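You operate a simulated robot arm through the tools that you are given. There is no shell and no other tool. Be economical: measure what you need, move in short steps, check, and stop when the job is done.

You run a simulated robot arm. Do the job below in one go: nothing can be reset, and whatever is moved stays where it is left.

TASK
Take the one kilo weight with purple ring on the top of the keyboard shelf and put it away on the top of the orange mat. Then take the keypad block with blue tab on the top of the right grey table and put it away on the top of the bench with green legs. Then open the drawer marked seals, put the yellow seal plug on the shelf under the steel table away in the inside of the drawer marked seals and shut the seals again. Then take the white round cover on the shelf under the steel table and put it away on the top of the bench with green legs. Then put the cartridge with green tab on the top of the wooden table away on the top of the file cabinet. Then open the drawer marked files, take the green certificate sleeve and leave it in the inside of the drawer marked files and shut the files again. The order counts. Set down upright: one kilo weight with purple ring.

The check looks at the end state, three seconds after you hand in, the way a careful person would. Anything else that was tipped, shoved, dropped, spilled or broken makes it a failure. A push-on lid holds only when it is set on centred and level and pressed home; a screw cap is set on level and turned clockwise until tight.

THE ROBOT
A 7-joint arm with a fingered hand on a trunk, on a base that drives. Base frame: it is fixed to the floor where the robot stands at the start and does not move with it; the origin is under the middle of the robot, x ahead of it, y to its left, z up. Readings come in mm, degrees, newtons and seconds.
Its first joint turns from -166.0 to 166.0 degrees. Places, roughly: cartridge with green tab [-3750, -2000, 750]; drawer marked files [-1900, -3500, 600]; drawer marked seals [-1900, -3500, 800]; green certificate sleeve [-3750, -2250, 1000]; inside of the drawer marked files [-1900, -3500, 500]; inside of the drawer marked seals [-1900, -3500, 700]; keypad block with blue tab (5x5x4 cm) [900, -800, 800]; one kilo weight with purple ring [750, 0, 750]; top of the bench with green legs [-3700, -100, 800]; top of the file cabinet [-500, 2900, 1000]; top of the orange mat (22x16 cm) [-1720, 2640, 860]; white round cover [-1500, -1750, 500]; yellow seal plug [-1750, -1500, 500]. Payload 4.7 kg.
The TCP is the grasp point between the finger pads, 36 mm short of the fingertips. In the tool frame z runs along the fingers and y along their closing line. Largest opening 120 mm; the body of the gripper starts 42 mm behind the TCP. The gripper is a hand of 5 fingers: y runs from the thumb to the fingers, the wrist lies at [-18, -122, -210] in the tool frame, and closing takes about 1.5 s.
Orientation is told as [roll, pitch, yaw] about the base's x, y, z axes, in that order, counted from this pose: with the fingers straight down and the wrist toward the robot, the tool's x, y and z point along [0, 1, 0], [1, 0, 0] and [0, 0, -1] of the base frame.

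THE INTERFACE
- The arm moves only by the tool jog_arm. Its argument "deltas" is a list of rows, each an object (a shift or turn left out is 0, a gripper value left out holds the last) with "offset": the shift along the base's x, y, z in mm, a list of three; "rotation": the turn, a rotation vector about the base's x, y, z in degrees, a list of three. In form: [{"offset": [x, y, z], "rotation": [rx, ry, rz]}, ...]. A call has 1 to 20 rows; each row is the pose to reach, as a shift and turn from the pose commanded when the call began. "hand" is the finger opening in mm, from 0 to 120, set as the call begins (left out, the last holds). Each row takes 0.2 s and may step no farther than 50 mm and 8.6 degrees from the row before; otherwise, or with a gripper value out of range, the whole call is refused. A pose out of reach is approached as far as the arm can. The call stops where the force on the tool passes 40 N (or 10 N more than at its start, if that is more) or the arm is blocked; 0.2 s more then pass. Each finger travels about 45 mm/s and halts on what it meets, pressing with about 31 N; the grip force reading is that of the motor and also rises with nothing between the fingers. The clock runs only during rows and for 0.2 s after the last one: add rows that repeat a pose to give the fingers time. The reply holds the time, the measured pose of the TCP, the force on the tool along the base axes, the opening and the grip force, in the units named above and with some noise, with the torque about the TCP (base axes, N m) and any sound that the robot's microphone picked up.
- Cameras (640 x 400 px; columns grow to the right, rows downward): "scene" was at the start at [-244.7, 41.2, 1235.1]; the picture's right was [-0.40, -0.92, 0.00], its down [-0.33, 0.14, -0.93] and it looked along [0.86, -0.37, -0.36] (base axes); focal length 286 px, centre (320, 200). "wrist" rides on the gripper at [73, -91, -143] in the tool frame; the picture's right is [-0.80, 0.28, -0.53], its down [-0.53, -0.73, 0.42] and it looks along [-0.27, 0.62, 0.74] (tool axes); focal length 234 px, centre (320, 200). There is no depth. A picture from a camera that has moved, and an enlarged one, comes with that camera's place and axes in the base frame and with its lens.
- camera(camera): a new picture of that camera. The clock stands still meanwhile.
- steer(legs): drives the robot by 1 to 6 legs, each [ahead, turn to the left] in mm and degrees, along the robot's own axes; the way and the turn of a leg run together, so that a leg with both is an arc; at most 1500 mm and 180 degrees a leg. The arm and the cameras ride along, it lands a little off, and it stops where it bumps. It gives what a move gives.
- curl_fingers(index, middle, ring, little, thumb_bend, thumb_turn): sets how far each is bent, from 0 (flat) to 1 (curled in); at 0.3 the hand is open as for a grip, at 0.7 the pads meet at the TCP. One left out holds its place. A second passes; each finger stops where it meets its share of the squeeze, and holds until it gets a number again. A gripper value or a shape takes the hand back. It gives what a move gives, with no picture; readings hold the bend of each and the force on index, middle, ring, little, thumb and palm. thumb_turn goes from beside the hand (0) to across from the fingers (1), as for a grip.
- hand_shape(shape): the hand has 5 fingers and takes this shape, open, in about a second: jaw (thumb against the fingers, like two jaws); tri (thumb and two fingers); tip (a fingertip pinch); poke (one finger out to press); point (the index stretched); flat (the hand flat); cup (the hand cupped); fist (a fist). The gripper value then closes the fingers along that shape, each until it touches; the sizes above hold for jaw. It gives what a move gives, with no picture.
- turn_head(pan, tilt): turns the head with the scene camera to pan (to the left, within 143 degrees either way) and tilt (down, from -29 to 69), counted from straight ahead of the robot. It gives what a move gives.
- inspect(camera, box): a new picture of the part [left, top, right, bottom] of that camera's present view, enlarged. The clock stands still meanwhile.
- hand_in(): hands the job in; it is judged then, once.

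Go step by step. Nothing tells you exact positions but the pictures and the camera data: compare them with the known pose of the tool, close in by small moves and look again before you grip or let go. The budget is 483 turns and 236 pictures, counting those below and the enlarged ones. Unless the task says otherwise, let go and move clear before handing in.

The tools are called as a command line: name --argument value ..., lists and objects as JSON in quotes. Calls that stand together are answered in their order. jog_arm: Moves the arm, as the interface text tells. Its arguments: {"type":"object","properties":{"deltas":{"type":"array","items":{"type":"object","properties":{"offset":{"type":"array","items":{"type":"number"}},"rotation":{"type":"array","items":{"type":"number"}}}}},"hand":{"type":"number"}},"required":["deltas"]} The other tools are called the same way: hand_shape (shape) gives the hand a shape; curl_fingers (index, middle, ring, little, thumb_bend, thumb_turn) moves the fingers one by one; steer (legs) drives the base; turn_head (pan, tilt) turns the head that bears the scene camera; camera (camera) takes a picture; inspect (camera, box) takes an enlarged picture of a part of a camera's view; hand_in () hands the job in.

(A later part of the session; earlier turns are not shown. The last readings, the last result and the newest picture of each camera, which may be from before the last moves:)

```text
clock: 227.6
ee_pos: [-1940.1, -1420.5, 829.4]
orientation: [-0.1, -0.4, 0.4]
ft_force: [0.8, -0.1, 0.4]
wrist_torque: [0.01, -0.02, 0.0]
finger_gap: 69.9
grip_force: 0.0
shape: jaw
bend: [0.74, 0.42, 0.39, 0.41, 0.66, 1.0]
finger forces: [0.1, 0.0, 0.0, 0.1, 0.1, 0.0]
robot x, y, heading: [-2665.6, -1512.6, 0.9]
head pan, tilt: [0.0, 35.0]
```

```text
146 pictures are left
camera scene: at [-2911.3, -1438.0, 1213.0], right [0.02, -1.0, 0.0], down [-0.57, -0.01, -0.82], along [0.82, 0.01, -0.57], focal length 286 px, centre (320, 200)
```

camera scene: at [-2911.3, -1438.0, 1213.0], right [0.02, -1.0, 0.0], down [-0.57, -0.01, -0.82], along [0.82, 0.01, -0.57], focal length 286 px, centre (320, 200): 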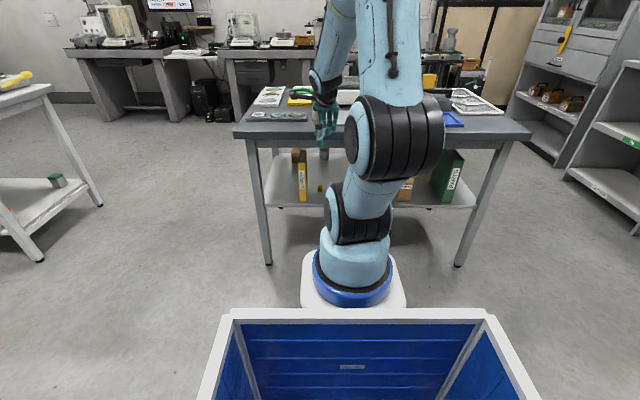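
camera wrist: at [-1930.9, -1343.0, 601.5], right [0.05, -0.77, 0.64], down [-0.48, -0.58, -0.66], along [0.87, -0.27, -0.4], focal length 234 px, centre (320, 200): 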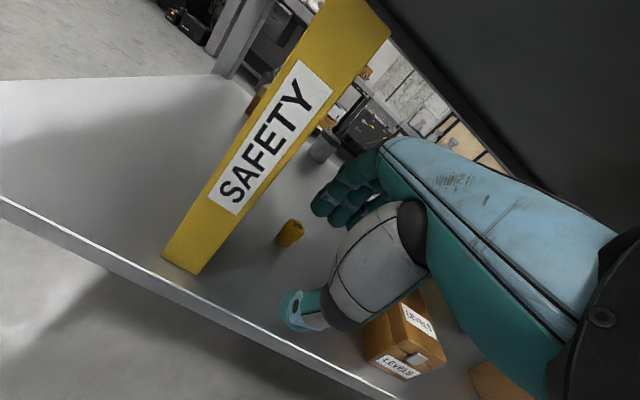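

jog_arm --deltas '[{"offset": [0, 0, -40]}, {"offset": [0, 0, -80], "rotation": [0, -4, 0]}, {"offset": [0, 0, -120], "rotation": [0, -8, 0]}, {"offset": [-5, 0, -160], "rotation": [0, -13, 0]}, {"offset": [-5, 0, -200], "rotation": [0, -18, 0]}, {"offset": [0, 0, -235], "rotation": [0, -23, 0]}, {"offset": [0, 0, -270], "rotation": [0, -28, 0]}]'

camera --camera "scene"

camera --camera "wrist"

```text
clock: 229.2
ee_pos: [-1938.6, -1409.3, 572.2]
orientation: [-1.6, -28.2, 0.6]
ft_force: [0.9, 0.7, -0.1]
wrist_torque: [0.0, 0.02, 0.01]
finger_gap: 69.8
grip_force: 0.0
shape: jaw
bend: [0.74, 0.42, 0.39, 0.41, 0.66, 1.0]
finger forces: [0.0, 0.0, 0.0, 0.0, 0.1, 0.0]
out of reach, approached as far as the arm can: row 7
robot x, y, heading: [-2670.5, -1512.3, 0.5]
head pan, tilt: [0.0, 35.0]
```

```text
145 pictures are left
camera scene: at [-2911.3, -1437.9, 1213.0], right [0.02, -1.0, 0.0], down [-0.57, -0.01, -0.82], along [0.82, 0.01, -0.57], focal length 286 px, centre (320, 200)
```

scene: 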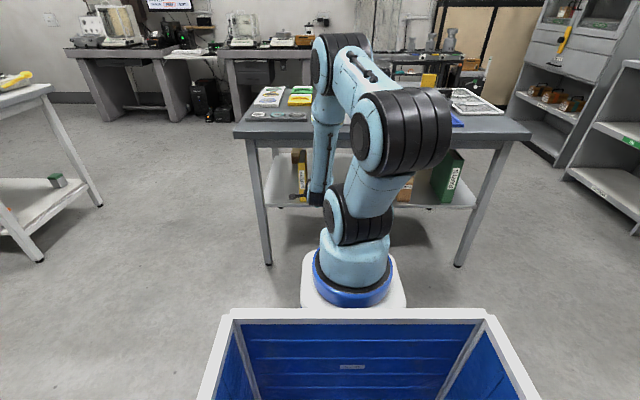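

```text
144 pictures are left
camera wrist: at [-2086.2, -1334.2, 652.0], right [0.0, -0.79, 0.62], down [-0.45, -0.55, -0.71], along [0.89, -0.28, -0.35], focal length 234 px, centre (320, 200)
```

wrist: 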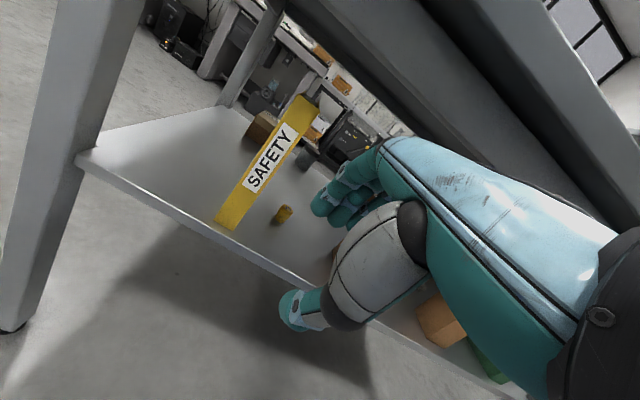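

I need the table edge position precisely. I'll zoom in on the edge from the scene camera.

inspect --camera "scene" --box '[230, 100, 350, 175]'

```text
5.33 times, centred on (290, 138) of scene
camera zoom: at [-2911.3, -1437.9, 1213.0], right [0.02, -1.0, 0.0], down [-0.57, -0.01, -0.82], along [0.82, 0.01, -0.57], focal length 1525 px, centre (480, 533)
```

zoom: 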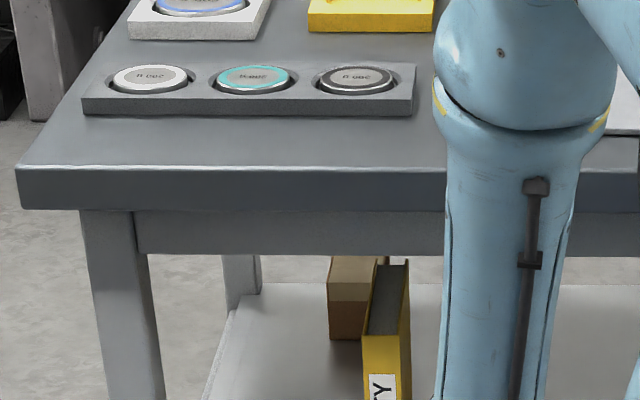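

The table edge is at x≈-1859, with its top at z≈801 and underside at about 735–770. With the base farther back, the forearm should slope more as I reach in, so I'll advance partway and check.

jog_arm --deltas '[{"offset": [35, -2, -18], "rotation": [1.5, -1, 0]}, {"offset": [70, -4, -36], "rotation": [1.5, -2, 0]}, {"offset": [105, -6, -54], "rotation": [1.5, -2, 0]}, {"offset": [138, -7, -72], "rotation": [1.5, -2, 0]}]' --hand 60

camera --camera "scene"

camera --camera "wrist"

```text
clock: 230.2
ee_pos: [-1790.1, -1406.3, 506.2]
orientation: [-1.8, -29.9, 0.8]
ft_force: [0.3, 0.9, -0.1]
wrist_torque: [-0.05, 0.04, 0.01]
finger_gap: 60.2
grip_force: 0.0
shape: jaw
bend: [0.74, 0.45, 0.42, 0.4, 0.7, 1.0]
finger forces: [0.0, 0.1, 0.0, 0.1, 0.0, 0.1]
out of reach, approached as far as the arm can: row 1, 2, 3, 4
robot x, y, heading: [-2667.6, -1518.4, 0.6]
head pan, tilt: [0.0, 35.0]
```

```text
142 pictures are left
camera scene: at [-2911.3, -1437.9, 1213.0], right [0.02, -1.0, 0.0], down [-0.57, -0.01, -0.82], along [0.82, 0.01, -0.57], focal length 286 px, centre (320, 200)
```

scene: 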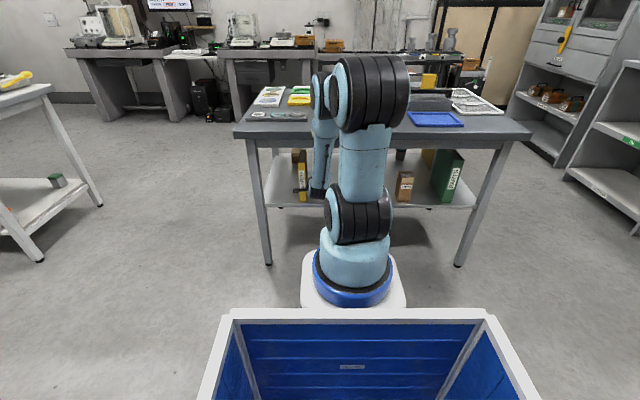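

```text
141 pictures are left
camera wrist: at [-1941.3, -1330.6, 581.7], right [-0.02, -0.79, 0.62], down [-0.42, -0.55, -0.72], along [0.9, -0.28, -0.32], focal length 234 px, centre (320, 200)
```

wrist: 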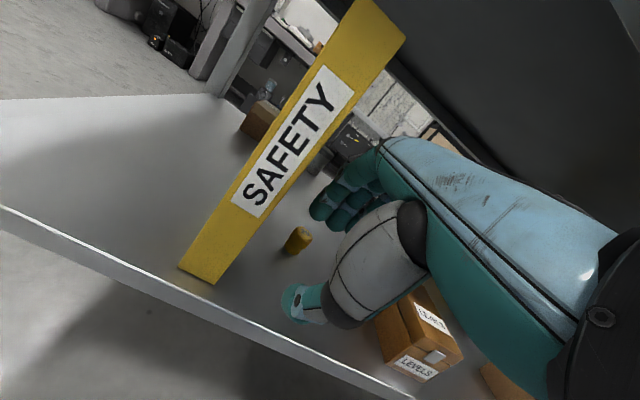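

The shoulder is high on the trunk, so the forearm stays well outside the edge. The plug reads at (-1708, -1414). I'll continue in two short steps.

jog_arm --deltas '[{"offset": [25, -6, -14]}, {"offset": [45, -14, -26]}]'

camera --camera "wrist"

```text
clock: 230.8
ee_pos: [-1740.0, -1402.6, 486.1]
orientation: [-0.6, -30.0, -0.4]
ft_force: [-0.2, 0.4, -0.1]
wrist_torque: [-0.05, 0.01, -0.02]
finger_gap: 59.7
grip_force: 0.1
shape: jaw
bend: [0.74, 0.45, 0.42, 0.4, 0.7, 1.0]
finger forces: [0.1, 0.0, 0.0, 0.0, 0.0, 0.1]
out of reach, approached as far as the arm can: row 1, 2
robot x, y, heading: [-2667.3, -1513.9, 1.1]
head pan, tilt: [0.0, 35.0]
```

```text
140 pictures are left
camera wrist: at [-1890.6, -1326.8, 562.5], right [-0.03, -0.8, 0.6], down [-0.43, -0.53, -0.73], along [0.9, -0.28, -0.32], focal length 234 px, centre (320, 200)
```

wrist: 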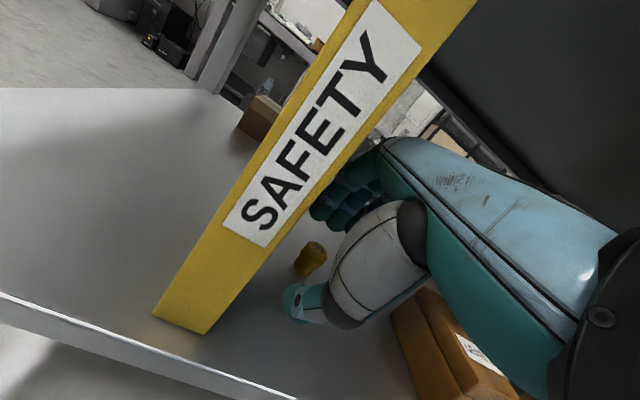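

The TCP is 12 mm left of the plug and the arm won't shift right here. I'll turn the base slightly right to correct.

steer --legs '[[0, -0.8]]'

camera --camera "wrist"

```text
clock: 231.5
ee_pos: [-1739.9, -1414.4, 484.6]
orientation: [-0.5, -30.1, -1.3]
ft_force: [-0.8, 0.3, -0.3]
wrist_torque: [0.01, 0.0, -0.01]
finger_gap: 60.0
grip_force: 0.1
shape: jaw
bend: [0.74, 0.45, 0.42, 0.4, 0.7, 1.0]
finger forces: [0.0, 0.1, 0.1, 0.0, 0.1, 0.0]
robot x, y, heading: [-2667.1, -1512.3, 0.0]
head pan, tilt: [0.0, 35.0]
```

```text
139 pictures are left
camera wrist: at [-1888.6, -1337.7, 562.2], right [-0.04, -0.8, 0.6], down [-0.43, -0.53, -0.73], along [0.9, -0.29, -0.32], focal length 234 px, centre (320, 200)
```

wrist: 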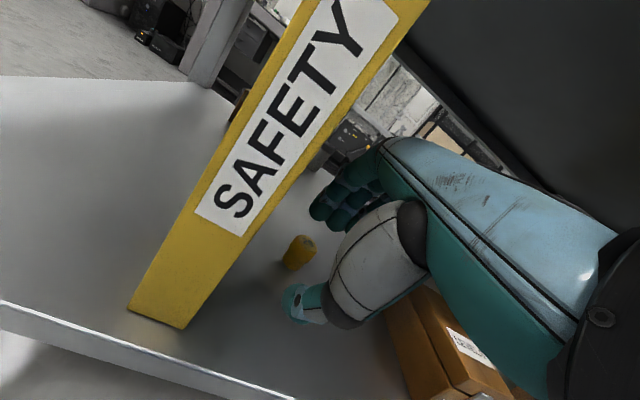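

Aligned in y. I'll narrow the hand to 50 mm and move the last 30 mm in and 19 mm down.

jog_arm --deltas '[{"offset": [10, 0, -4]}, {"offset": [20, 0, -10]}, {"offset": [30, 0, -18]}]' --hand 50

inspect --camera "wrist" --box '[200, 150, 400, 350]'

```text
clock: 232.3
ee_pos: [-1709.5, -1414.5, 470.4]
orientation: [-0.6, -30.2, -1.2]
ft_force: [-1.4, -0.3, 6.8]
wrist_torque: [0.0, 0.16, 0.03]
finger_gap: 48.8
grip_force: 0.0
shape: jaw
bend: [0.74, 0.48, 0.46, 0.43, 0.74, 1.0]
finger forces: [0.1, 0.0, 0.1, 0.0, 7.2, 0.1]
robot x, y, heading: [-2669.9, -1509.9, 0.2]
head pan, tilt: [0.0, 35.0]
```

```text
2.00 times, centred on (300, 250) of wrist
camera zoom: at [-1858.6, -1337.7, 545.6], right [-0.04, -0.8, 0.6], down [-0.43, -0.53, -0.73], along [0.9, -0.29, -0.32], focal length 468 px, centre (360, 100)
```

zoom: 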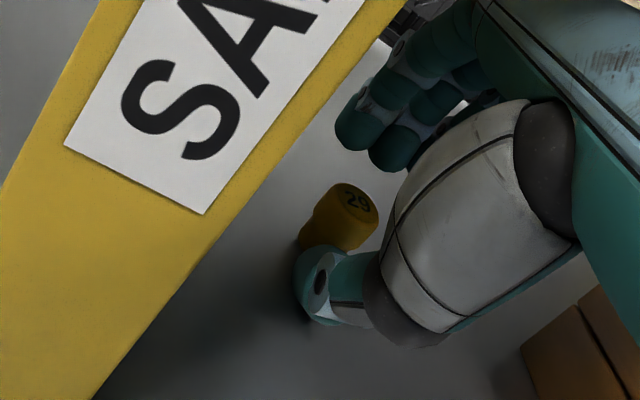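

The thumb rests on the shelf in front of the plug and the fingers are behind it. Closing.

jog_arm --deltas '[{"offset": [0, 0, 2]}, {"offset": [0, 0, 2]}, {"offset": [0, 0, 2]}, {"offset": [0, 0, 2]}, {"offset": [0, 0, 2]}, {"offset": [0, 0, 2]}, {"offset": [0, 0, 2]}]' --hand 0

inspect --camera "wrist" --box '[200, 150, 400, 350]'

```text
clock: 233.9
ee_pos: [-1710.3, -1415.3, 470.3]
orientation: [-0.7, -29.9, -1.1]
ft_force: [0.2, -0.2, -0.1]
wrist_torque: [-0.03, -0.03, -0.03]
finger_gap: 18.1
grip_force: 30.9
shape: jaw
bend: [0.7, 0.7, 0.7, 0.7, 0.74, 1.0]
finger forces: [14.4, 9.4, 0.0, 0.1, 22.9, 0.1]
robot x, y, heading: [-2665.6, -1513.1, 0.2]
head pan, tilt: [0.0, 35.0]
```

```text
2.00 times, centred on (300, 250) of wrist
camera zoom: at [-1858.9, -1337.9, 546.6], right [-0.04, -0.8, 0.6], down [-0.44, -0.53, -0.73], along [0.9, -0.29, -0.33], focal length 468 px, centre (360, 100)
```

zoom: 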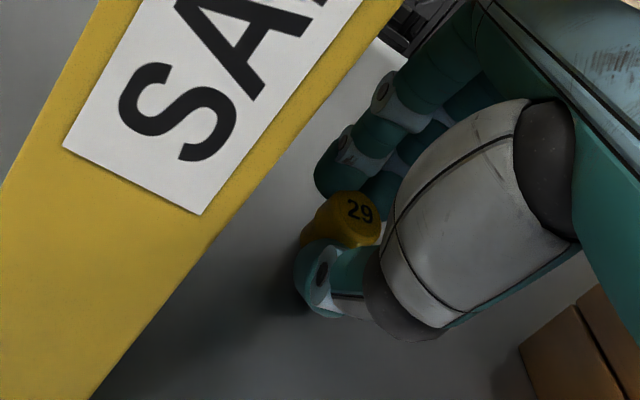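

Gripped (23 N). I'll lift a little and withdraw the way I came in.

jog_arm --deltas '[{"offset": [0, 0, 8]}, {"offset": [-5, 0, 18]}, {"offset": [-20, 0, 25]}, {"offset": [-50, 0, 40]}]'

inspect --camera "wrist" --box '[200, 150, 400, 350]'

```text
clock: 234.9
ee_pos: [-1760.4, -1414.6, 511.0]
orientation: [-0.7, -30.0, -1.2]
ft_force: [0.8, -0.7, 0.6]
wrist_torque: [0.02, 0.0, -0.01]
finger_gap: 18.5
grip_force: 31.1
shape: jaw
bend: [0.7, 0.7, 0.7, 0.7, 0.74, 1.0]
finger forces: [14.5, 9.5, 0.0, 0.0, 22.8, 0.0]
robot x, y, heading: [-2662.8, -1515.4, 0.2]
head pan, tilt: [0.0, 35.0]
```

```text
2.00 times, centred on (300, 250) of wrist
camera zoom: at [-1908.8, -1337.8, 586.2], right [-0.04, -0.8, 0.6], down [-0.44, -0.53, -0.73], along [0.9, -0.29, -0.33], focal length 468 px, centre (360, 100)
```

zoom: 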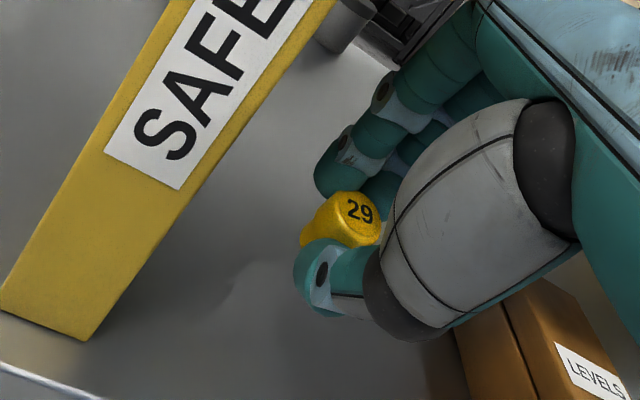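

The plug is held. I'll pull out clear of the table and rise, bringing the hand back to vertical.

jog_arm --deltas '[{"offset": [-40, 0, 18]}, {"offset": [-80, 0, 36]}, {"offset": [-120, 0, 54]}, {"offset": [-160, 0, 72]}, {"offset": [-200, 0, 90]}, {"offset": [-205, 0, 135]}, {"offset": [-205, 0, 180], "rotation": [0, 5, 0]}, {"offset": [-205, 0, 225], "rotation": [0, 10, 0]}, {"offset": [-205, 0, 270], "rotation": [0, 15, 0]}, {"offset": [-205, 0, 315], "rotation": [0, 20, 0]}, {"offset": [-205, 0, 360], "rotation": [0, 25, 0]}, {"offset": [-205, 0, 405], "rotation": [0, 30, 0]}, {"offset": [-205, 0, 450], "rotation": [0, 30, 0]}, {"offset": [-205, -20, 490], "rotation": [0, 30, 0]}]'

camera --camera "wrist"

```text
clock: 237.9
ee_pos: [-1964.2, -1435.4, 999.2]
orientation: [-1.2, -0.1, -1.0]
ft_force: [-0.4, 0.0, -0.5]
wrist_torque: [0.0, 0.02, 0.0]
finger_gap: 17.6
grip_force: 30.9
shape: jaw
bend: [0.7, 0.7, 0.7, 0.7, 0.75, 1.0]
finger forces: [15.2, 10.7, 0.1, 0.0, 22.6, 0.0]
robot x, y, heading: [-2670.7, -1511.8, 0.3]
head pan, tilt: [0.0, 35.0]
```

```text
135 pictures are left
camera wrist: at [-2054.4, -1357.2, 1139.5], right [0.27, -0.8, 0.54], down [-0.74, -0.53, -0.41], along [0.62, -0.29, -0.73], focal length 234 px, centre (320, 200)
```

wrist: 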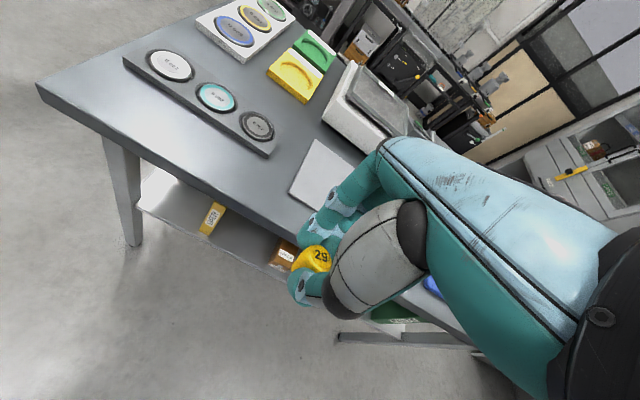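

The plug is secure. I'll tuck the arm and drive back to the open SEALS drawer.

jog_arm --deltas '[{"offset": [-40, -10, 10], "rotation": [1, 0, 0]}, {"offset": [-80, -20, 20], "rotation": [1, 0, 0]}, {"offset": [-120, -30, 30], "rotation": [1, 0, 0]}, {"offset": [-160, -40, 40], "rotation": [1, 0, 0]}, {"offset": [-195, -50, 50], "rotation": [1, 0, 0]}]'

steer --legs '[[0, -72], [1146, 0], [0, -18]]'

camera --camera "wrist"

```text
clock: 239.1
ee_pos: [-2159.1, -1486.1, 1049.2]
orientation: [-0.2, 0.0, -1.1]
ft_force: [-0.8, -0.1, -0.1]
wrist_torque: [0.0, 0.04, 0.02]
finger_gap: 17.3
grip_force: 31.1
shape: jaw
bend: [0.7, 0.7, 0.7, 0.7, 0.75, 1.0]
finger forces: [15.5, 10.9, 0.0, 0.0, 22.7, 0.0]
robot x, y, heading: [-2666.8, -1514.2, 0.1]
head pan, tilt: [0.0, 35.0]
```

```text
clock: 249.1
ee_pos: [-2294.3, -3112.1, 1049.4]
orientation: [-0.2, -0.1, -91.3]
ft_force: [0.2, -0.7, 0.3]
wrist_torque: [-0.04, 0.0, 0.0]
finger_gap: 17.5
grip_force: 31.1
shape: jaw
bend: [0.7, 0.7, 0.7, 0.7, 0.75, 1.0]
finger forces: [15.3, 10.5, 0.0, 0.1, 22.3, 0.0]
robot x, y, heading: [-2320.5, -2602.9, -90.2]
head pan, tilt: [0.0, 35.0]
```

```text
134 pictures are left
camera wrist: at [-2220.1, -3021.5, 1191.7], right [-0.81, -0.26, 0.53], down [-0.52, 0.74, -0.42], along [-0.28, -0.62, -0.74], focal length 234 px, centre (320, 200)
```

wrist: 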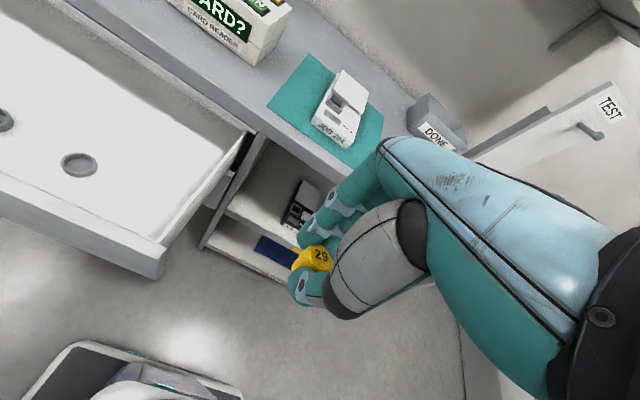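

The open drawer is in view. I'll move the hand over it and look down inside.

jog_arm --deltas '[{"offset": [45, -5, 0]}, {"offset": [90, -10, 0]}, {"offset": [135, -15, 0]}, {"offset": [180, -20, 0]}, {"offset": [225, -25, 0]}, {"offset": [270, -30, 0]}, {"offset": [315, -35, 0]}, {"offset": [350, -45, 0]}]'

camera --camera "wrist"

```text
clock: 250.9
ee_pos: [-1944.6, -3156.6, 1049.9]
orientation: [0.0, -0.1, -91.4]
ft_force: [0.3, 0.9, 0.1]
wrist_torque: [-0.03, -0.02, 0.01]
finger_gap: 17.3
grip_force: 31.3
shape: jaw
bend: [0.7, 0.7, 0.7, 0.7, 0.75, 1.0]
finger forces: [15.5, 10.7, 0.0, 0.1, 22.4, 0.0]
robot x, y, heading: [-2318.0, -2603.1, -90.2]
head pan, tilt: [0.0, 35.0]
```

```text
133 pictures are left
camera wrist: at [-1870.2, -3067.0, 1192.7], right [-0.81, -0.26, 0.53], down [-0.52, 0.74, -0.42], along [-0.28, -0.62, -0.74], focal length 234 px, centre (320, 200)
```

wrist: 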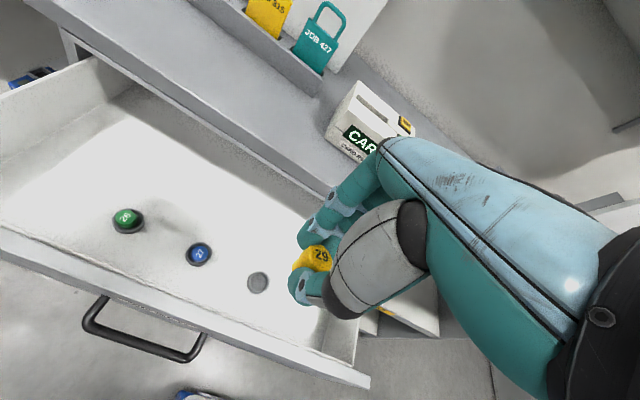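

The drawer has three sockets and the third is empty, at about (-1990, -3205). I'll zoom in on the plug in the hand.

inspect --camera "wrist" --box '[230, 220, 350, 320]'

turn_head --pan 25 --tilt 30

camera --camera "scene"

```text
4.00 times, centred on (290, 270) of wrist
camera zoom: at [-1870.2, -3067.0, 1192.7], right [-0.81, -0.26, 0.53], down [-0.52, 0.74, -0.42], along [-0.28, -0.62, -0.74], focal length 937 px, centre (440, -80)
```

zoom: 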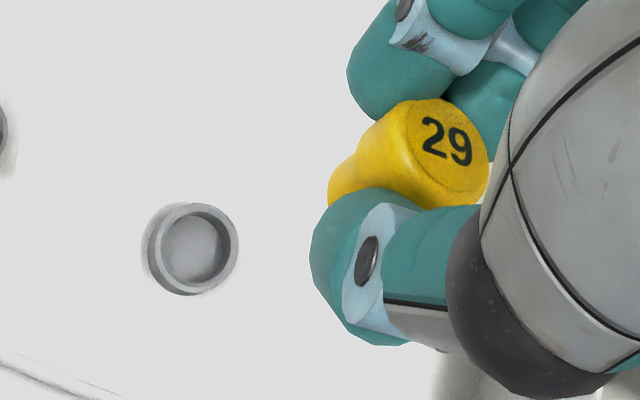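

```text
clock: 251.8
ee_pos: [-1945.6, -3158.1, 1050.7]
orientation: [-0.3, -0.2, -91.3]
ft_force: [-0.7, 0.4, -0.4]
wrist_torque: [-0.02, -0.02, 0.01]
finger_gap: 17.3
grip_force: 31.0
shape: jaw
bend: [0.7, 0.7, 0.7, 0.7, 0.75, 1.0]
finger forces: [15.6, 10.9, 0.0, 0.1, 22.2, 0.0]
robot x, y, heading: [-2319.5, -2604.2, -90.4]
head pan, tilt: [25.0, 30.0]
```

```text
131 pictures are left
camera scene: at [-2200.2, -2357.1, 1220.8], right [-0.91, -0.42, 0.0], down [-0.21, 0.45, -0.87], along [0.36, -0.79, -0.5], focal length 286 px, centre (320, 200)
```

scene: 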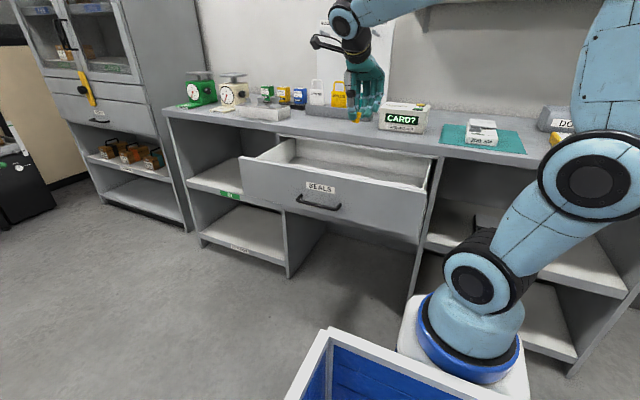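

The plug is held upright, with its narrow nose down. I'll move above the empty socket at a lower height to triangulate.

jog_arm --deltas '[{"offset": [-15, -10, -40]}, {"offset": [-30, -20, -80]}, {"offset": [-40, -30, -120]}, {"offset": [-44, -40, -160]}, {"offset": [-44, -45, -190]}]'

camera --camera "wrist"

```text
clock: 253.0
ee_pos: [-1990.6, -3202.8, 859.3]
orientation: [-0.1, 0.0, -91.3]
ft_force: [0.0, 0.4, 0.6]
wrist_torque: [-0.02, 0.0, 0.05]
finger_gap: 17.0
grip_force: 31.2
shape: jaw
bend: [0.7, 0.7, 0.7, 0.7, 0.75, 1.0]
finger forces: [15.8, 11.2, 0.0, 0.0, 22.3, 0.1]
robot x, y, heading: [-2319.9, -2599.9, -90.3]
head pan, tilt: [25.0, 30.0]
```

```text
130 pictures are left
camera wrist: at [-1915.0, -3111.7, 1001.6], right [-0.81, -0.26, 0.53], down [-0.52, 0.74, -0.42], along [-0.28, -0.62, -0.74], focal length 234 px, centre (320, 200)
```

wrist: 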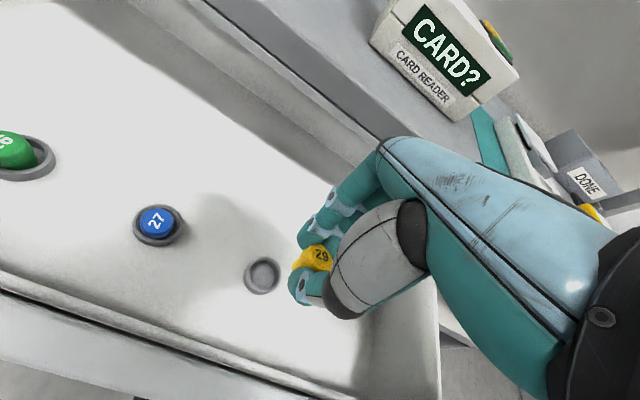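

inspect --camera "wrist" --box '[120, 190, 340, 330]'

```text
2.86 times, centred on (230, 260) of wrist
camera zoom: at [-1915.0, -3111.7, 1001.6], right [-0.81, -0.26, 0.53], down [-0.52, 0.74, -0.42], along [-0.28, -0.62, -0.74], focal length 669 px, centre (577, 29)
```

zoom: 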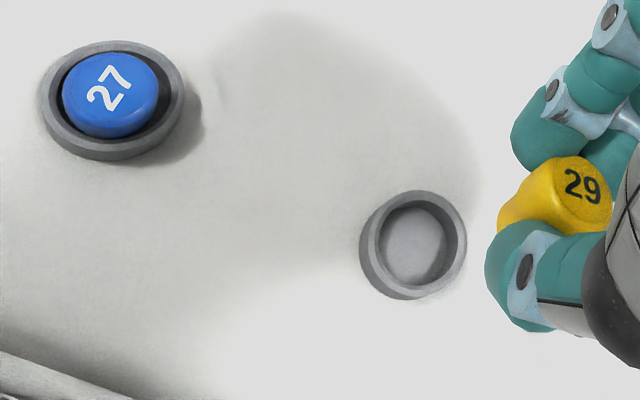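

Triangulating again, the socket tops sit near z≈745 and the empty socket is at about (-1981, -3195). I'll shift there, lower 40 mm and look again.

jog_arm --deltas '[{"offset": [10, -3, 0]}, {"offset": [10, -3, -20]}, {"offset": [10, -3, -38]}]'

inspect --camera "wrist" --box '[180, 190, 400, 330]'

```text
clock: 253.8
ee_pos: [-1980.1, -3203.1, 821.5]
orientation: [-0.1, -0.1, -91.4]
ft_force: [-0.3, 0.7, -0.1]
wrist_torque: [-0.02, 0.0, 0.01]
finger_gap: 17.4
grip_force: 31.0
shape: jaw
bend: [0.7, 0.7, 0.7, 0.7, 0.75, 1.0]
finger forces: [15.9, 11.4, 0.0, 0.0, 22.3, 0.0]
robot x, y, heading: [-2319.6, -2602.9, -90.2]
head pan, tilt: [25.0, 30.0]
```

```text
2.86 times, centred on (290, 260) of wrist
camera zoom: at [-1904.0, -3114.0, 963.8], right [-0.81, -0.26, 0.53], down [-0.52, 0.74, -0.42], along [-0.28, -0.62, -0.74], focal length 669 px, centre (406, 29)
```

zoom: 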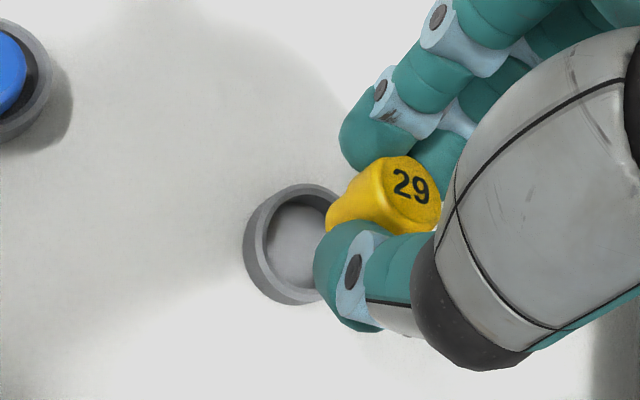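

The plug is over the empty socket within a few millimetres. I'll lower slowly until contact.

jog_arm --deltas '[{"offset": [0, 0, -8]}, {"offset": [0, 0, -15]}, {"offset": [0, 0, -19]}, {"offset": [0, 0, -22]}, {"offset": [0, 0, -25]}, {"offset": [0, 0, -28]}]'

inspect --camera "wrist" --box '[180, 190, 400, 330]'

```text
clock: 255.2
ee_pos: [-1978.1, -3204.4, 793.4]
orientation: [-0.2, -0.1, -91.4]
ft_force: [-0.1, 0.5, 0.1]
wrist_torque: [-0.02, -0.04, 0.0]
finger_gap: 17.3
grip_force: 31.1
shape: jaw
bend: [0.7, 0.7, 0.7, 0.7, 0.75, 1.0]
finger forces: [16.0, 11.6, 0.0, 0.1, 22.3, 0.0]
robot x, y, heading: [-2322.5, -2601.2, -90.2]
head pan, tilt: [25.0, 30.0]
```

```text
2.86 times, centred on (290, 260) of wrist
camera zoom: at [-1904.1, -3114.3, 936.1], right [-0.81, -0.26, 0.53], down [-0.52, 0.74, -0.42], along [-0.28, -0.62, -0.74], focal length 669 px, centre (406, 29)
```

zoom: 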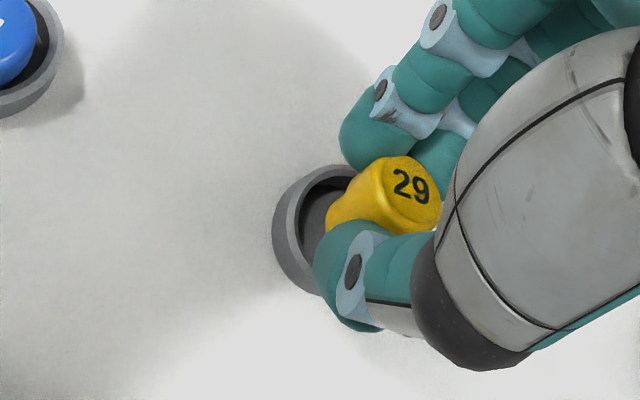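

Still aligned, no contact yet. Continuing down.

jog_arm --deltas '[{"offset": [0, 2, -5]}, {"offset": [0, 2, -10]}, {"offset": [0, 2, -14]}, {"offset": [0, 2, -18]}, {"offset": [0, 2, -22]}, {"offset": [0, 2, -25]}, {"offset": [0, 2, -28]}, {"offset": [0, 2, -31]}, {"offset": [0, 2, -34]}]'

inspect --camera "wrist" --box '[180, 190, 400, 330]'

```text
clock: 256.7
ee_pos: [-1979.6, -3204.5, 773.6]
orientation: [0.3, -0.4, -91.4]
ft_force: [-8.6, 0.1, 11.9]
wrist_torque: [0.03, 0.37, -0.14]
finger_gap: 18.1
grip_force: 30.9
shape: jaw
bend: [0.7, 0.7, 0.7, 0.7, 0.76, 1.0]
finger forces: [29.2, 12.8, 0.1, 0.0, 27.0, 0.0]
robot x, y, heading: [-2318.7, -2598.5, -89.8]
head pan, tilt: [25.0, 30.0]
stopped in row 7: the force on the tool passed its limit at 43 N (the readings are from after the stop); the commanded pose is now the measured one
```

```text
2.86 times, centred on (290, 260) of wrist
camera zoom: at [-1904.5, -3114.2, 915.3], right [-0.81, -0.25, 0.53], down [-0.51, 0.74, -0.43], along [-0.28, -0.62, -0.73], focal length 669 px, centre (406, 29)
```

zoom: 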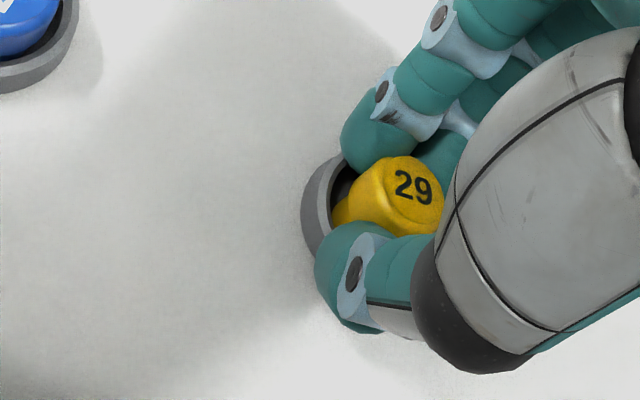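

Contact; the plug's nose is within the ring. I'll release it gently here.

jog_arm --deltas '[{"offset": [0, 0, 2]}, {"offset": [0, 0, 2]}, {"offset": [0, 0, 2]}, {"offset": [0, 0, 2]}, {"offset": [0, 0, 2]}]' --hand 48

inspect --camera "wrist" --box '[180, 190, 400, 330]'

```text
clock: 257.9
ee_pos: [-1976.7, -3204.0, 773.0]
orientation: [0.1, -0.4, -91.2]
ft_force: [0.2, -0.9, 1.3]
wrist_torque: [-0.04, 0.03, 0.02]
finger_gap: 48.3
grip_force: 0.0
shape: jaw
bend: [0.74, 0.49, 0.47, 0.44, 0.73, 1.0]
finger forces: [1.1, 1.4, 0.0, 0.1, 0.0, 0.0]
robot x, y, heading: [-2320.7, -2604.4, -90.3]
head pan, tilt: [25.0, 30.0]
```

```text
2.86 times, centred on (290, 260) of wrist
camera zoom: at [-1903.7, -3113.4, 915.8], right [-0.81, -0.26, 0.53], down [-0.51, 0.74, -0.43], along [-0.28, -0.62, -0.73], focal length 669 px, centre (406, 29)
```

zoom: 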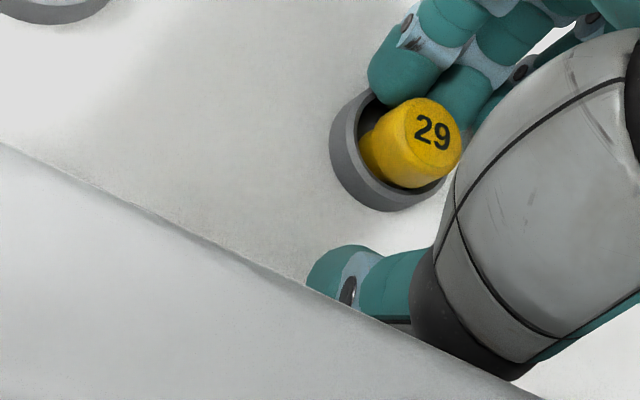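

The plug is sitting in the socket and the drawer slid a bit. I'll raise the hand straight up.

jog_arm --deltas '[{"offset": [0, 0, 10]}, {"offset": [0, 0, 25]}, {"offset": [0, 0, 50]}, {"offset": [0, 0, 90]}, {"offset": [0, 0, 130]}, {"offset": [0, 0, 170]}]'

camera --camera "wrist"

camera --camera "scene"

```text
clock: 259.3
ee_pos: [-1979.0, -3204.0, 943.4]
orientation: [0.2, -0.3, -91.3]
ft_force: [0.0, 0.6, -0.6]
wrist_torque: [-0.03, 0.01, 0.01]
finger_gap: 48.0
grip_force: 0.0
shape: jaw
bend: [0.74, 0.49, 0.47, 0.44, 0.73, 1.0]
finger forces: [0.0, 0.1, 0.0, 0.0, 0.0, 0.0]
robot x, y, heading: [-2317.4, -2604.6, -90.2]
head pan, tilt: [25.0, 30.0]
```

```text
124 pictures are left
camera wrist: at [-1903.9, -3113.9, 1085.9], right [-0.81, -0.26, 0.53], down [-0.51, 0.74, -0.43], along [-0.28, -0.62, -0.73], focal length 234 px, centre (320, 200)
```

wrist: 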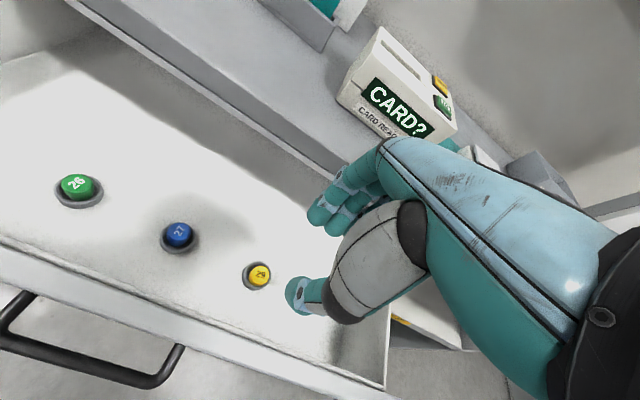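

```text
123 pictures are left
camera scene: at [-2199.9, -2357.3, 1220.8], right [-0.91, -0.42, 0.0], down [-0.21, 0.45, -0.87], along [0.36, -0.79, -0.5], focal length 286 px, centre (320, 200)
```

scene: 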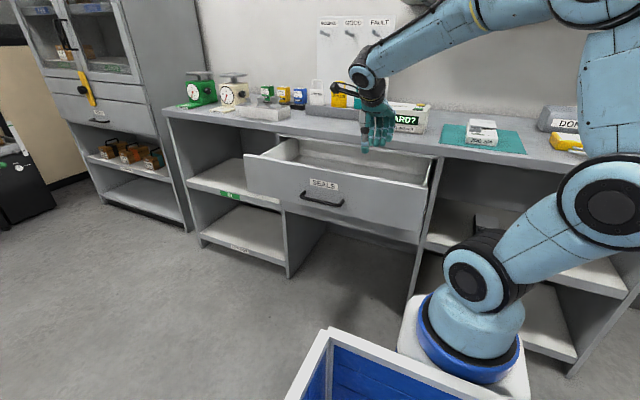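

The yellow plug sits neatly in its socket. To shut the drawer I'll back the hand off to the front, tilt it, and push the drawer face with a fist.

jog_arm --deltas '[{"offset": [5, 15, 35]}, {"offset": [15, 50, 65]}, {"offset": [30, 92, 75]}, {"offset": [45, 135, 75]}, {"offset": [60, 178, 75]}, {"offset": [75, 220, 75]}, {"offset": [95, 255, 65], "rotation": [-6, 0, 0]}, {"offset": [113, 280, 45], "rotation": [-12, 0, 0]}, {"offset": [113, 290, 20], "rotation": [-18, 0, 0]}, {"offset": [113, 290, -5], "rotation": [-24, 0, 0]}, {"offset": [113, 290, -30], "rotation": [-30, 0, 0]}, {"offset": [113, 290, -55], "rotation": [-36, 0, 0]}, {"offset": [113, 290, -80], "rotation": [-42, 0, 0]}, {"offset": [113, 290, -105], "rotation": [-48, 0, 0]}, {"offset": [113, 290, -130], "rotation": [-54, 0, 0]}, {"offset": [113, 290, -150], "rotation": [-60, 0, 0]}]'

hand_shape --shape "fist"

camera --camera "wrist"

```text
clock: 262.7
ee_pos: [-1864.9, -2913.9, 794.5]
orientation: [2.6, -60.4, -92.8]
ft_force: [0.6, -0.9, 1.0]
wrist_torque: [0.03, 0.0, -0.02]
finger_gap: 48.4
grip_force: 0.1
shape: jaw
bend: [0.74, 0.49, 0.47, 0.44, 0.73, 1.0]
finger forces: [0.0, 0.0, 0.1, 0.0, 0.0, 0.1]
robot x, y, heading: [-2317.8, -2604.2, -90.3]
head pan, tilt: [25.0, 30.0]
```

```text
clock: 263.6
ee_pos: [-1864.9, -2913.5, 795.2]
orientation: [2.4, -60.3, -92.7]
ft_force: [-0.9, 0.0, -0.4]
wrist_torque: [0.0, 0.02, -0.01]
finger_gap: 0.0
grip_force: 0.0
shape: fist
bend: [1.0, 1.0, 1.0, 1.0, 0.85, 0.85]
finger forces: [0.0, 0.1, 0.0, 0.1, 0.1, 0.1]
robot x, y, heading: [-2318.1, -2600.4, -90.0]
head pan, tilt: [25.0, 30.0]
```

```text
122 pictures are left
camera wrist: at [-1790.4, -2745.1, 786.7], right [-0.81, 0.33, 0.49], down [-0.51, 0.0, -0.86], along [-0.28, -0.95, 0.17], focal length 234 px, centre (320, 200)
```

wrist: 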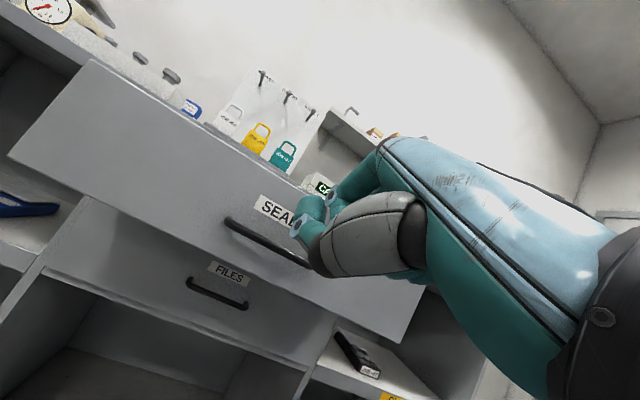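

The fist is lined up on the drawer front. I'll push slowly in -y.

jog_arm --deltas '[{"offset": [0, -40, 0]}, {"offset": [0, -80, 0]}, {"offset": [0, -110, 0]}, {"offset": [0, -135, 0]}, {"offset": [0, -155, 0]}, {"offset": [0, -175, 0]}, {"offset": [0, -195, 0]}, {"offset": [0, -215, 0]}, {"offset": [0, -235, 0]}, {"offset": [0, -255, 0]}, {"offset": [0, -275, 0]}, {"offset": [0, -295, 0]}, {"offset": [0, -315, 0]}, {"offset": [0, -335, 0]}]'

camera --camera "wrist"

```text
clock: 266.6
ee_pos: [-1865.5, -3249.9, 794.5]
orientation: [2.3, -60.3, -92.5]
ft_force: [0.8, -0.1, 0.5]
wrist_torque: [-0.03, 0.02, 0.04]
finger_gap: 0.0
grip_force: 0.0
shape: fist
bend: [1.0, 1.0, 1.0, 1.0, 0.85, 0.85]
finger forces: [0.0, 0.0, 0.0, 0.1, 0.0, 0.1]
robot x, y, heading: [-2319.3, -2603.9, -90.1]
head pan, tilt: [25.0, 30.0]
```

```text
121 pictures are left
camera wrist: at [-1791.4, -3080.3, 785.8], right [-0.81, 0.33, 0.49], down [-0.51, 0.0, -0.86], along [-0.28, -0.95, 0.17], focal length 234 px, centre (320, 200)
```

wrist: 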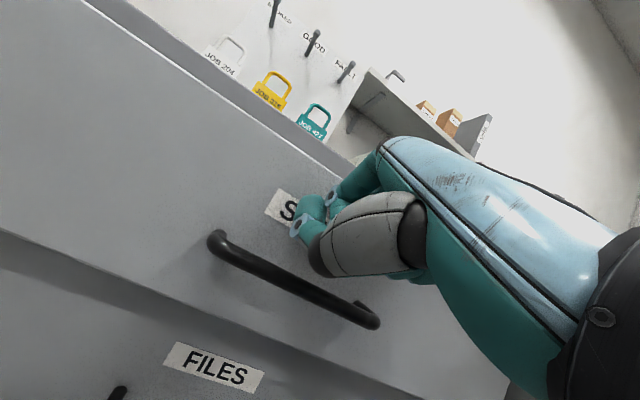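

The drawer is nearly in. I'll keep pushing until it stops.

jog_arm --deltas '[{"offset": [0, -15, 0]}, {"offset": [0, -30, 0]}, {"offset": [0, -45, 0]}, {"offset": [0, -55, 0]}, {"offset": [0, -65, 0]}, {"offset": [0, -75, 0]}, {"offset": [0, -85, 0]}, {"offset": [0, -95, 0]}]'

camera --camera "wrist"

```text
clock: 268.3
ee_pos: [-1864.1, -3331.0, 788.5]
orientation: [1.4, -60.0, -91.5]
ft_force: [-6.8, 23.8, -2.0]
wrist_torque: [-0.6, -0.14, 0.28]
finger_gap: 0.0
grip_force: 0.0
shape: fist
bend: [1.0, 1.0, 1.0, 1.0, 0.9, 0.85]
finger forces: [0.1, 0.1, 0.0, 0.1, 27.5, 0.1]
robot x, y, heading: [-2319.6, -2603.5, -90.1]
head pan, tilt: [25.0, 30.0]
stopped in row 8: the force on the tool passed its limit at 47 N (the readings are from after the stop); the commanded pose is now the measured one
```

```text
120 pictures are left
camera wrist: at [-1790.6, -3161.5, 781.1], right [-0.81, 0.32, 0.49], down [-0.52, 0.0, -0.85], along [-0.27, -0.95, 0.17], focal length 234 px, centre (320, 200)
```

wrist: 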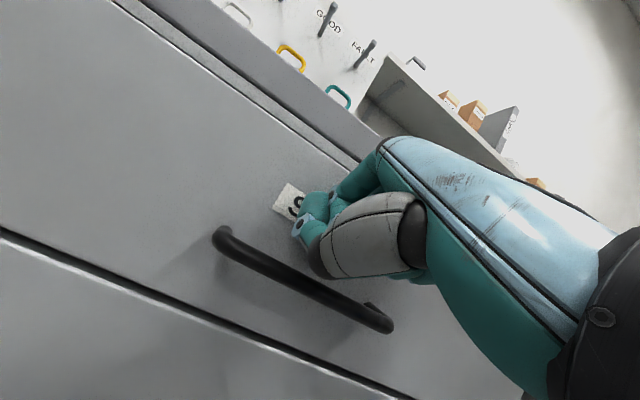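

The drawer is shut flush. I'll back off, return to the carry pose and go round to the east side of the steel table for the white cover.

jog_arm --deltas '[{"offset": [0, 45, 0]}, {"offset": [0, 90, 0]}, {"offset": [0, 135, 0]}, {"offset": [0, 180, 5]}, {"offset": [0, 220, 15]}, {"offset": [-30, 240, 40], "rotation": [6, 0, 0]}, {"offset": [-65, 245, 65], "rotation": [12, 0, 0]}, {"offset": [-100, 245, 90], "rotation": [18, 0, 0]}, {"offset": [-135, 245, 115], "rotation": [24, 0, 0]}, {"offset": [-170, 245, 140], "rotation": [30, 0, 0]}, {"offset": [-205, 245, 165], "rotation": [36, 0, 0]}, {"offset": [-240, 245, 190], "rotation": [42, 0, 0]}, {"offset": [-275, 240, 210], "rotation": [48, 0, 0]}, {"offset": [-315, 235, 230], "rotation": [54, 0, 0]}, {"offset": [-355, 230, 250], "rotation": [60, 0, 0]}, {"offset": [-395, 225, 260], "rotation": [60, 0, 0]}, {"offset": [-430, 220, 260], "rotation": [60, 0, 0]}]'

camera --camera "scene"

```text
clock: 271.9
ee_pos: [-2292.6, -3113.0, 1049.4]
orientation: [0.4, -0.2, -90.7]
ft_force: [-2.9, 0.0, 0.2]
wrist_torque: [-0.02, -0.07, 0.01]
finger_gap: 0.0
grip_force: 0.1
shape: fist
bend: [1.0, 1.0, 1.0, 1.0, 0.85, 0.85]
finger forces: [0.0, 0.1, 0.0, 0.0, 0.0, 0.1]
robot x, y, heading: [-2321.4, -2602.1, -90.4]
head pan, tilt: [25.0, 30.0]
```

```text
119 pictures are left
camera scene: at [-2200.3, -2356.5, 1220.8], right [-0.91, -0.42, 0.0], down [-0.21, 0.45, -0.87], along [0.36, -0.79, -0.5], focal length 286 px, centre (320, 200)
```

scene: 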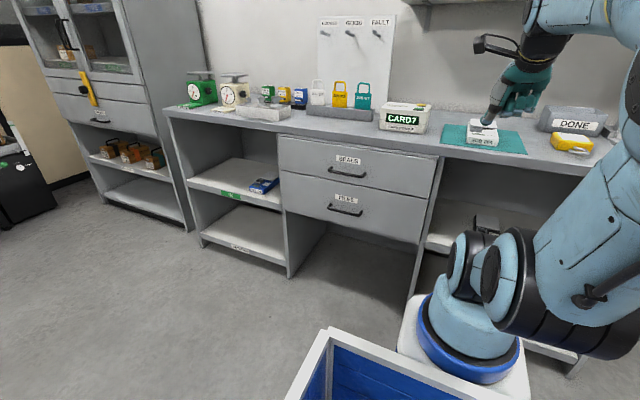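

The SEALS drawer is confirmed shut. I'll drive round the south end of the steel table to its east side.

steer --legs '[[0, 85], [1300, 0], [350, 0], [0, 95], [900, 0]]'

hand_shape --shape "jaw"

turn_head --pan 75 --tilt 38

camera --camera "scene"

```text
clock: 292.3
ee_pos: [-702.4, -1341.2, 1049.9]
orientation: [0.2, -0.2, 89.3]
ft_force: [-0.7, 0.0, 0.5]
wrist_torque: [0.02, 0.01, 0.0]
finger_gap: 0.0
grip_force: 0.0
shape: fist
bend: [1.0, 1.0, 1.0, 1.0, 0.85, 0.85]
finger forces: [0.0, 0.0, 0.0, 0.0, 0.0, 0.0]
robot x, y, heading: [-674.8, -1852.6, 90.3]
head pan, tilt: [25.0, 30.0]
```

```text
clock: 293.2
ee_pos: [-702.9, -1340.9, 1049.6]
orientation: [0.2, -0.2, 89.5]
ft_force: [0.9, 0.0, -0.2]
wrist_torque: [0.0, 0.02, -0.01]
finger_gap: 119.5
grip_force: 0.0
shape: jaw
bend: [0.3, 0.3, 0.3, 0.3, 0.3, 0.97]
finger forces: [0.0, 0.0, 0.0, 0.0, 0.1, 0.1]
robot x, y, heading: [-676.4, -1851.7, 90.1]
head pan, tilt: [25.0, 30.0]
```

```text
clock: 294.4
ee_pos: [-702.7, -1340.1, 1050.3]
orientation: [0.3, -0.1, 89.4]
ft_force: [-0.9, 0.0, 0.5]
wrist_torque: [-0.03, -0.01, -0.01]
finger_gap: 119.5
grip_force: 0.0
shape: jaw
bend: [0.3, 0.3, 0.3, 0.3, 0.3, 0.97]
finger forces: [0.0, 0.0, 0.0, 0.1, 0.0, 0.0]
robot x, y, heading: [-673.6, -1849.7, 90.3]
head pan, tilt: [75.0, 38.0]
```

```text
118 pictures are left
camera scene: at [-836.6, -2161.4, 1208.4], right [0.26, 0.97, 0.0], down [0.59, -0.16, -0.79], along [-0.76, 0.2, -0.62], focal length 286 px, centre (320, 200)
```

scene: 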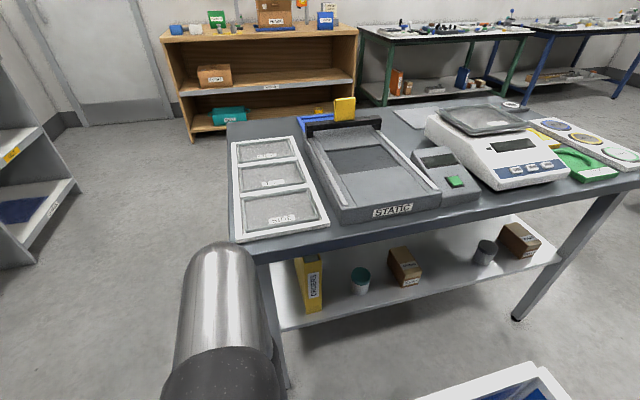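

inspect --camera "scene" --box '[270, 210, 590, 330]'

```text
2.00 times, centred on (430, 270) of scene
camera zoom: at [-836.6, -2161.4, 1208.4], right [0.26, 0.97, 0.0], down [0.59, -0.16, -0.79], along [-0.76, 0.2, -0.62], focal length 572 px, centre (100, 60)
```

zoom: 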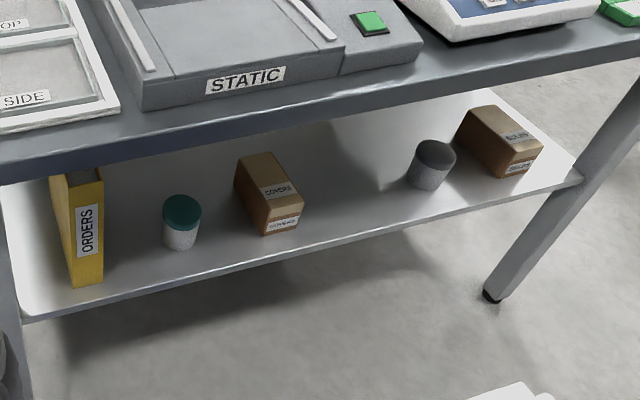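

The cover isn't visible from here; it must be deeper in. I'll face west and use the wrist camera at shelf height.

steer --legs '[[0, 90], [-90, 0]]'

turn_head --pan 10 --tilt 35

camera --camera "scene"

```text
clock: 299.3
ee_pos: [-1095.5, -1881.4, 1049.3]
orientation: [0.2, -0.1, 179.6]
ft_force: [-0.3, 0.3, 0.2]
wrist_torque: [0.02, 0.03, -0.01]
finger_gap: 119.7
grip_force: 0.1
shape: jaw
bend: [0.3, 0.3, 0.3, 0.3, 0.3, 0.97]
finger forces: [0.0, 0.0, 0.1, 0.0, 0.0, 0.0]
robot x, y, heading: [-585.5, -1853.7, -179.4]
head pan, tilt: [75.0, 38.0]
```

```text
clock: 300.6
ee_pos: [-1095.0, -1880.5, 1050.6]
orientation: [0.2, -0.1, 179.6]
ft_force: [0.9, -0.4, 0.9]
wrist_torque: [0.02, -0.01, 0.0]
finger_gap: 119.7
grip_force: 0.0
shape: jaw
bend: [0.3, 0.3, 0.3, 0.3, 0.3, 0.97]
finger forces: [0.1, 0.0, 0.0, 0.1, 0.1, 0.1]
robot x, y, heading: [-583.7, -1850.7, -179.7]
head pan, tilt: [10.0, 35.0]
```

```text
116 pictures are left
camera scene: at [-339.7, -1947.3, 1213.0], right [-0.18, 0.98, 0.0], down [0.56, 0.1, -0.82], along [-0.81, -0.15, -0.57], focal length 286 px, centre (320, 200)
```

scene: 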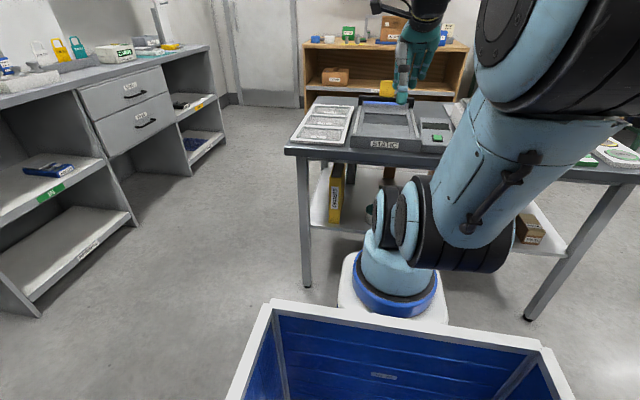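

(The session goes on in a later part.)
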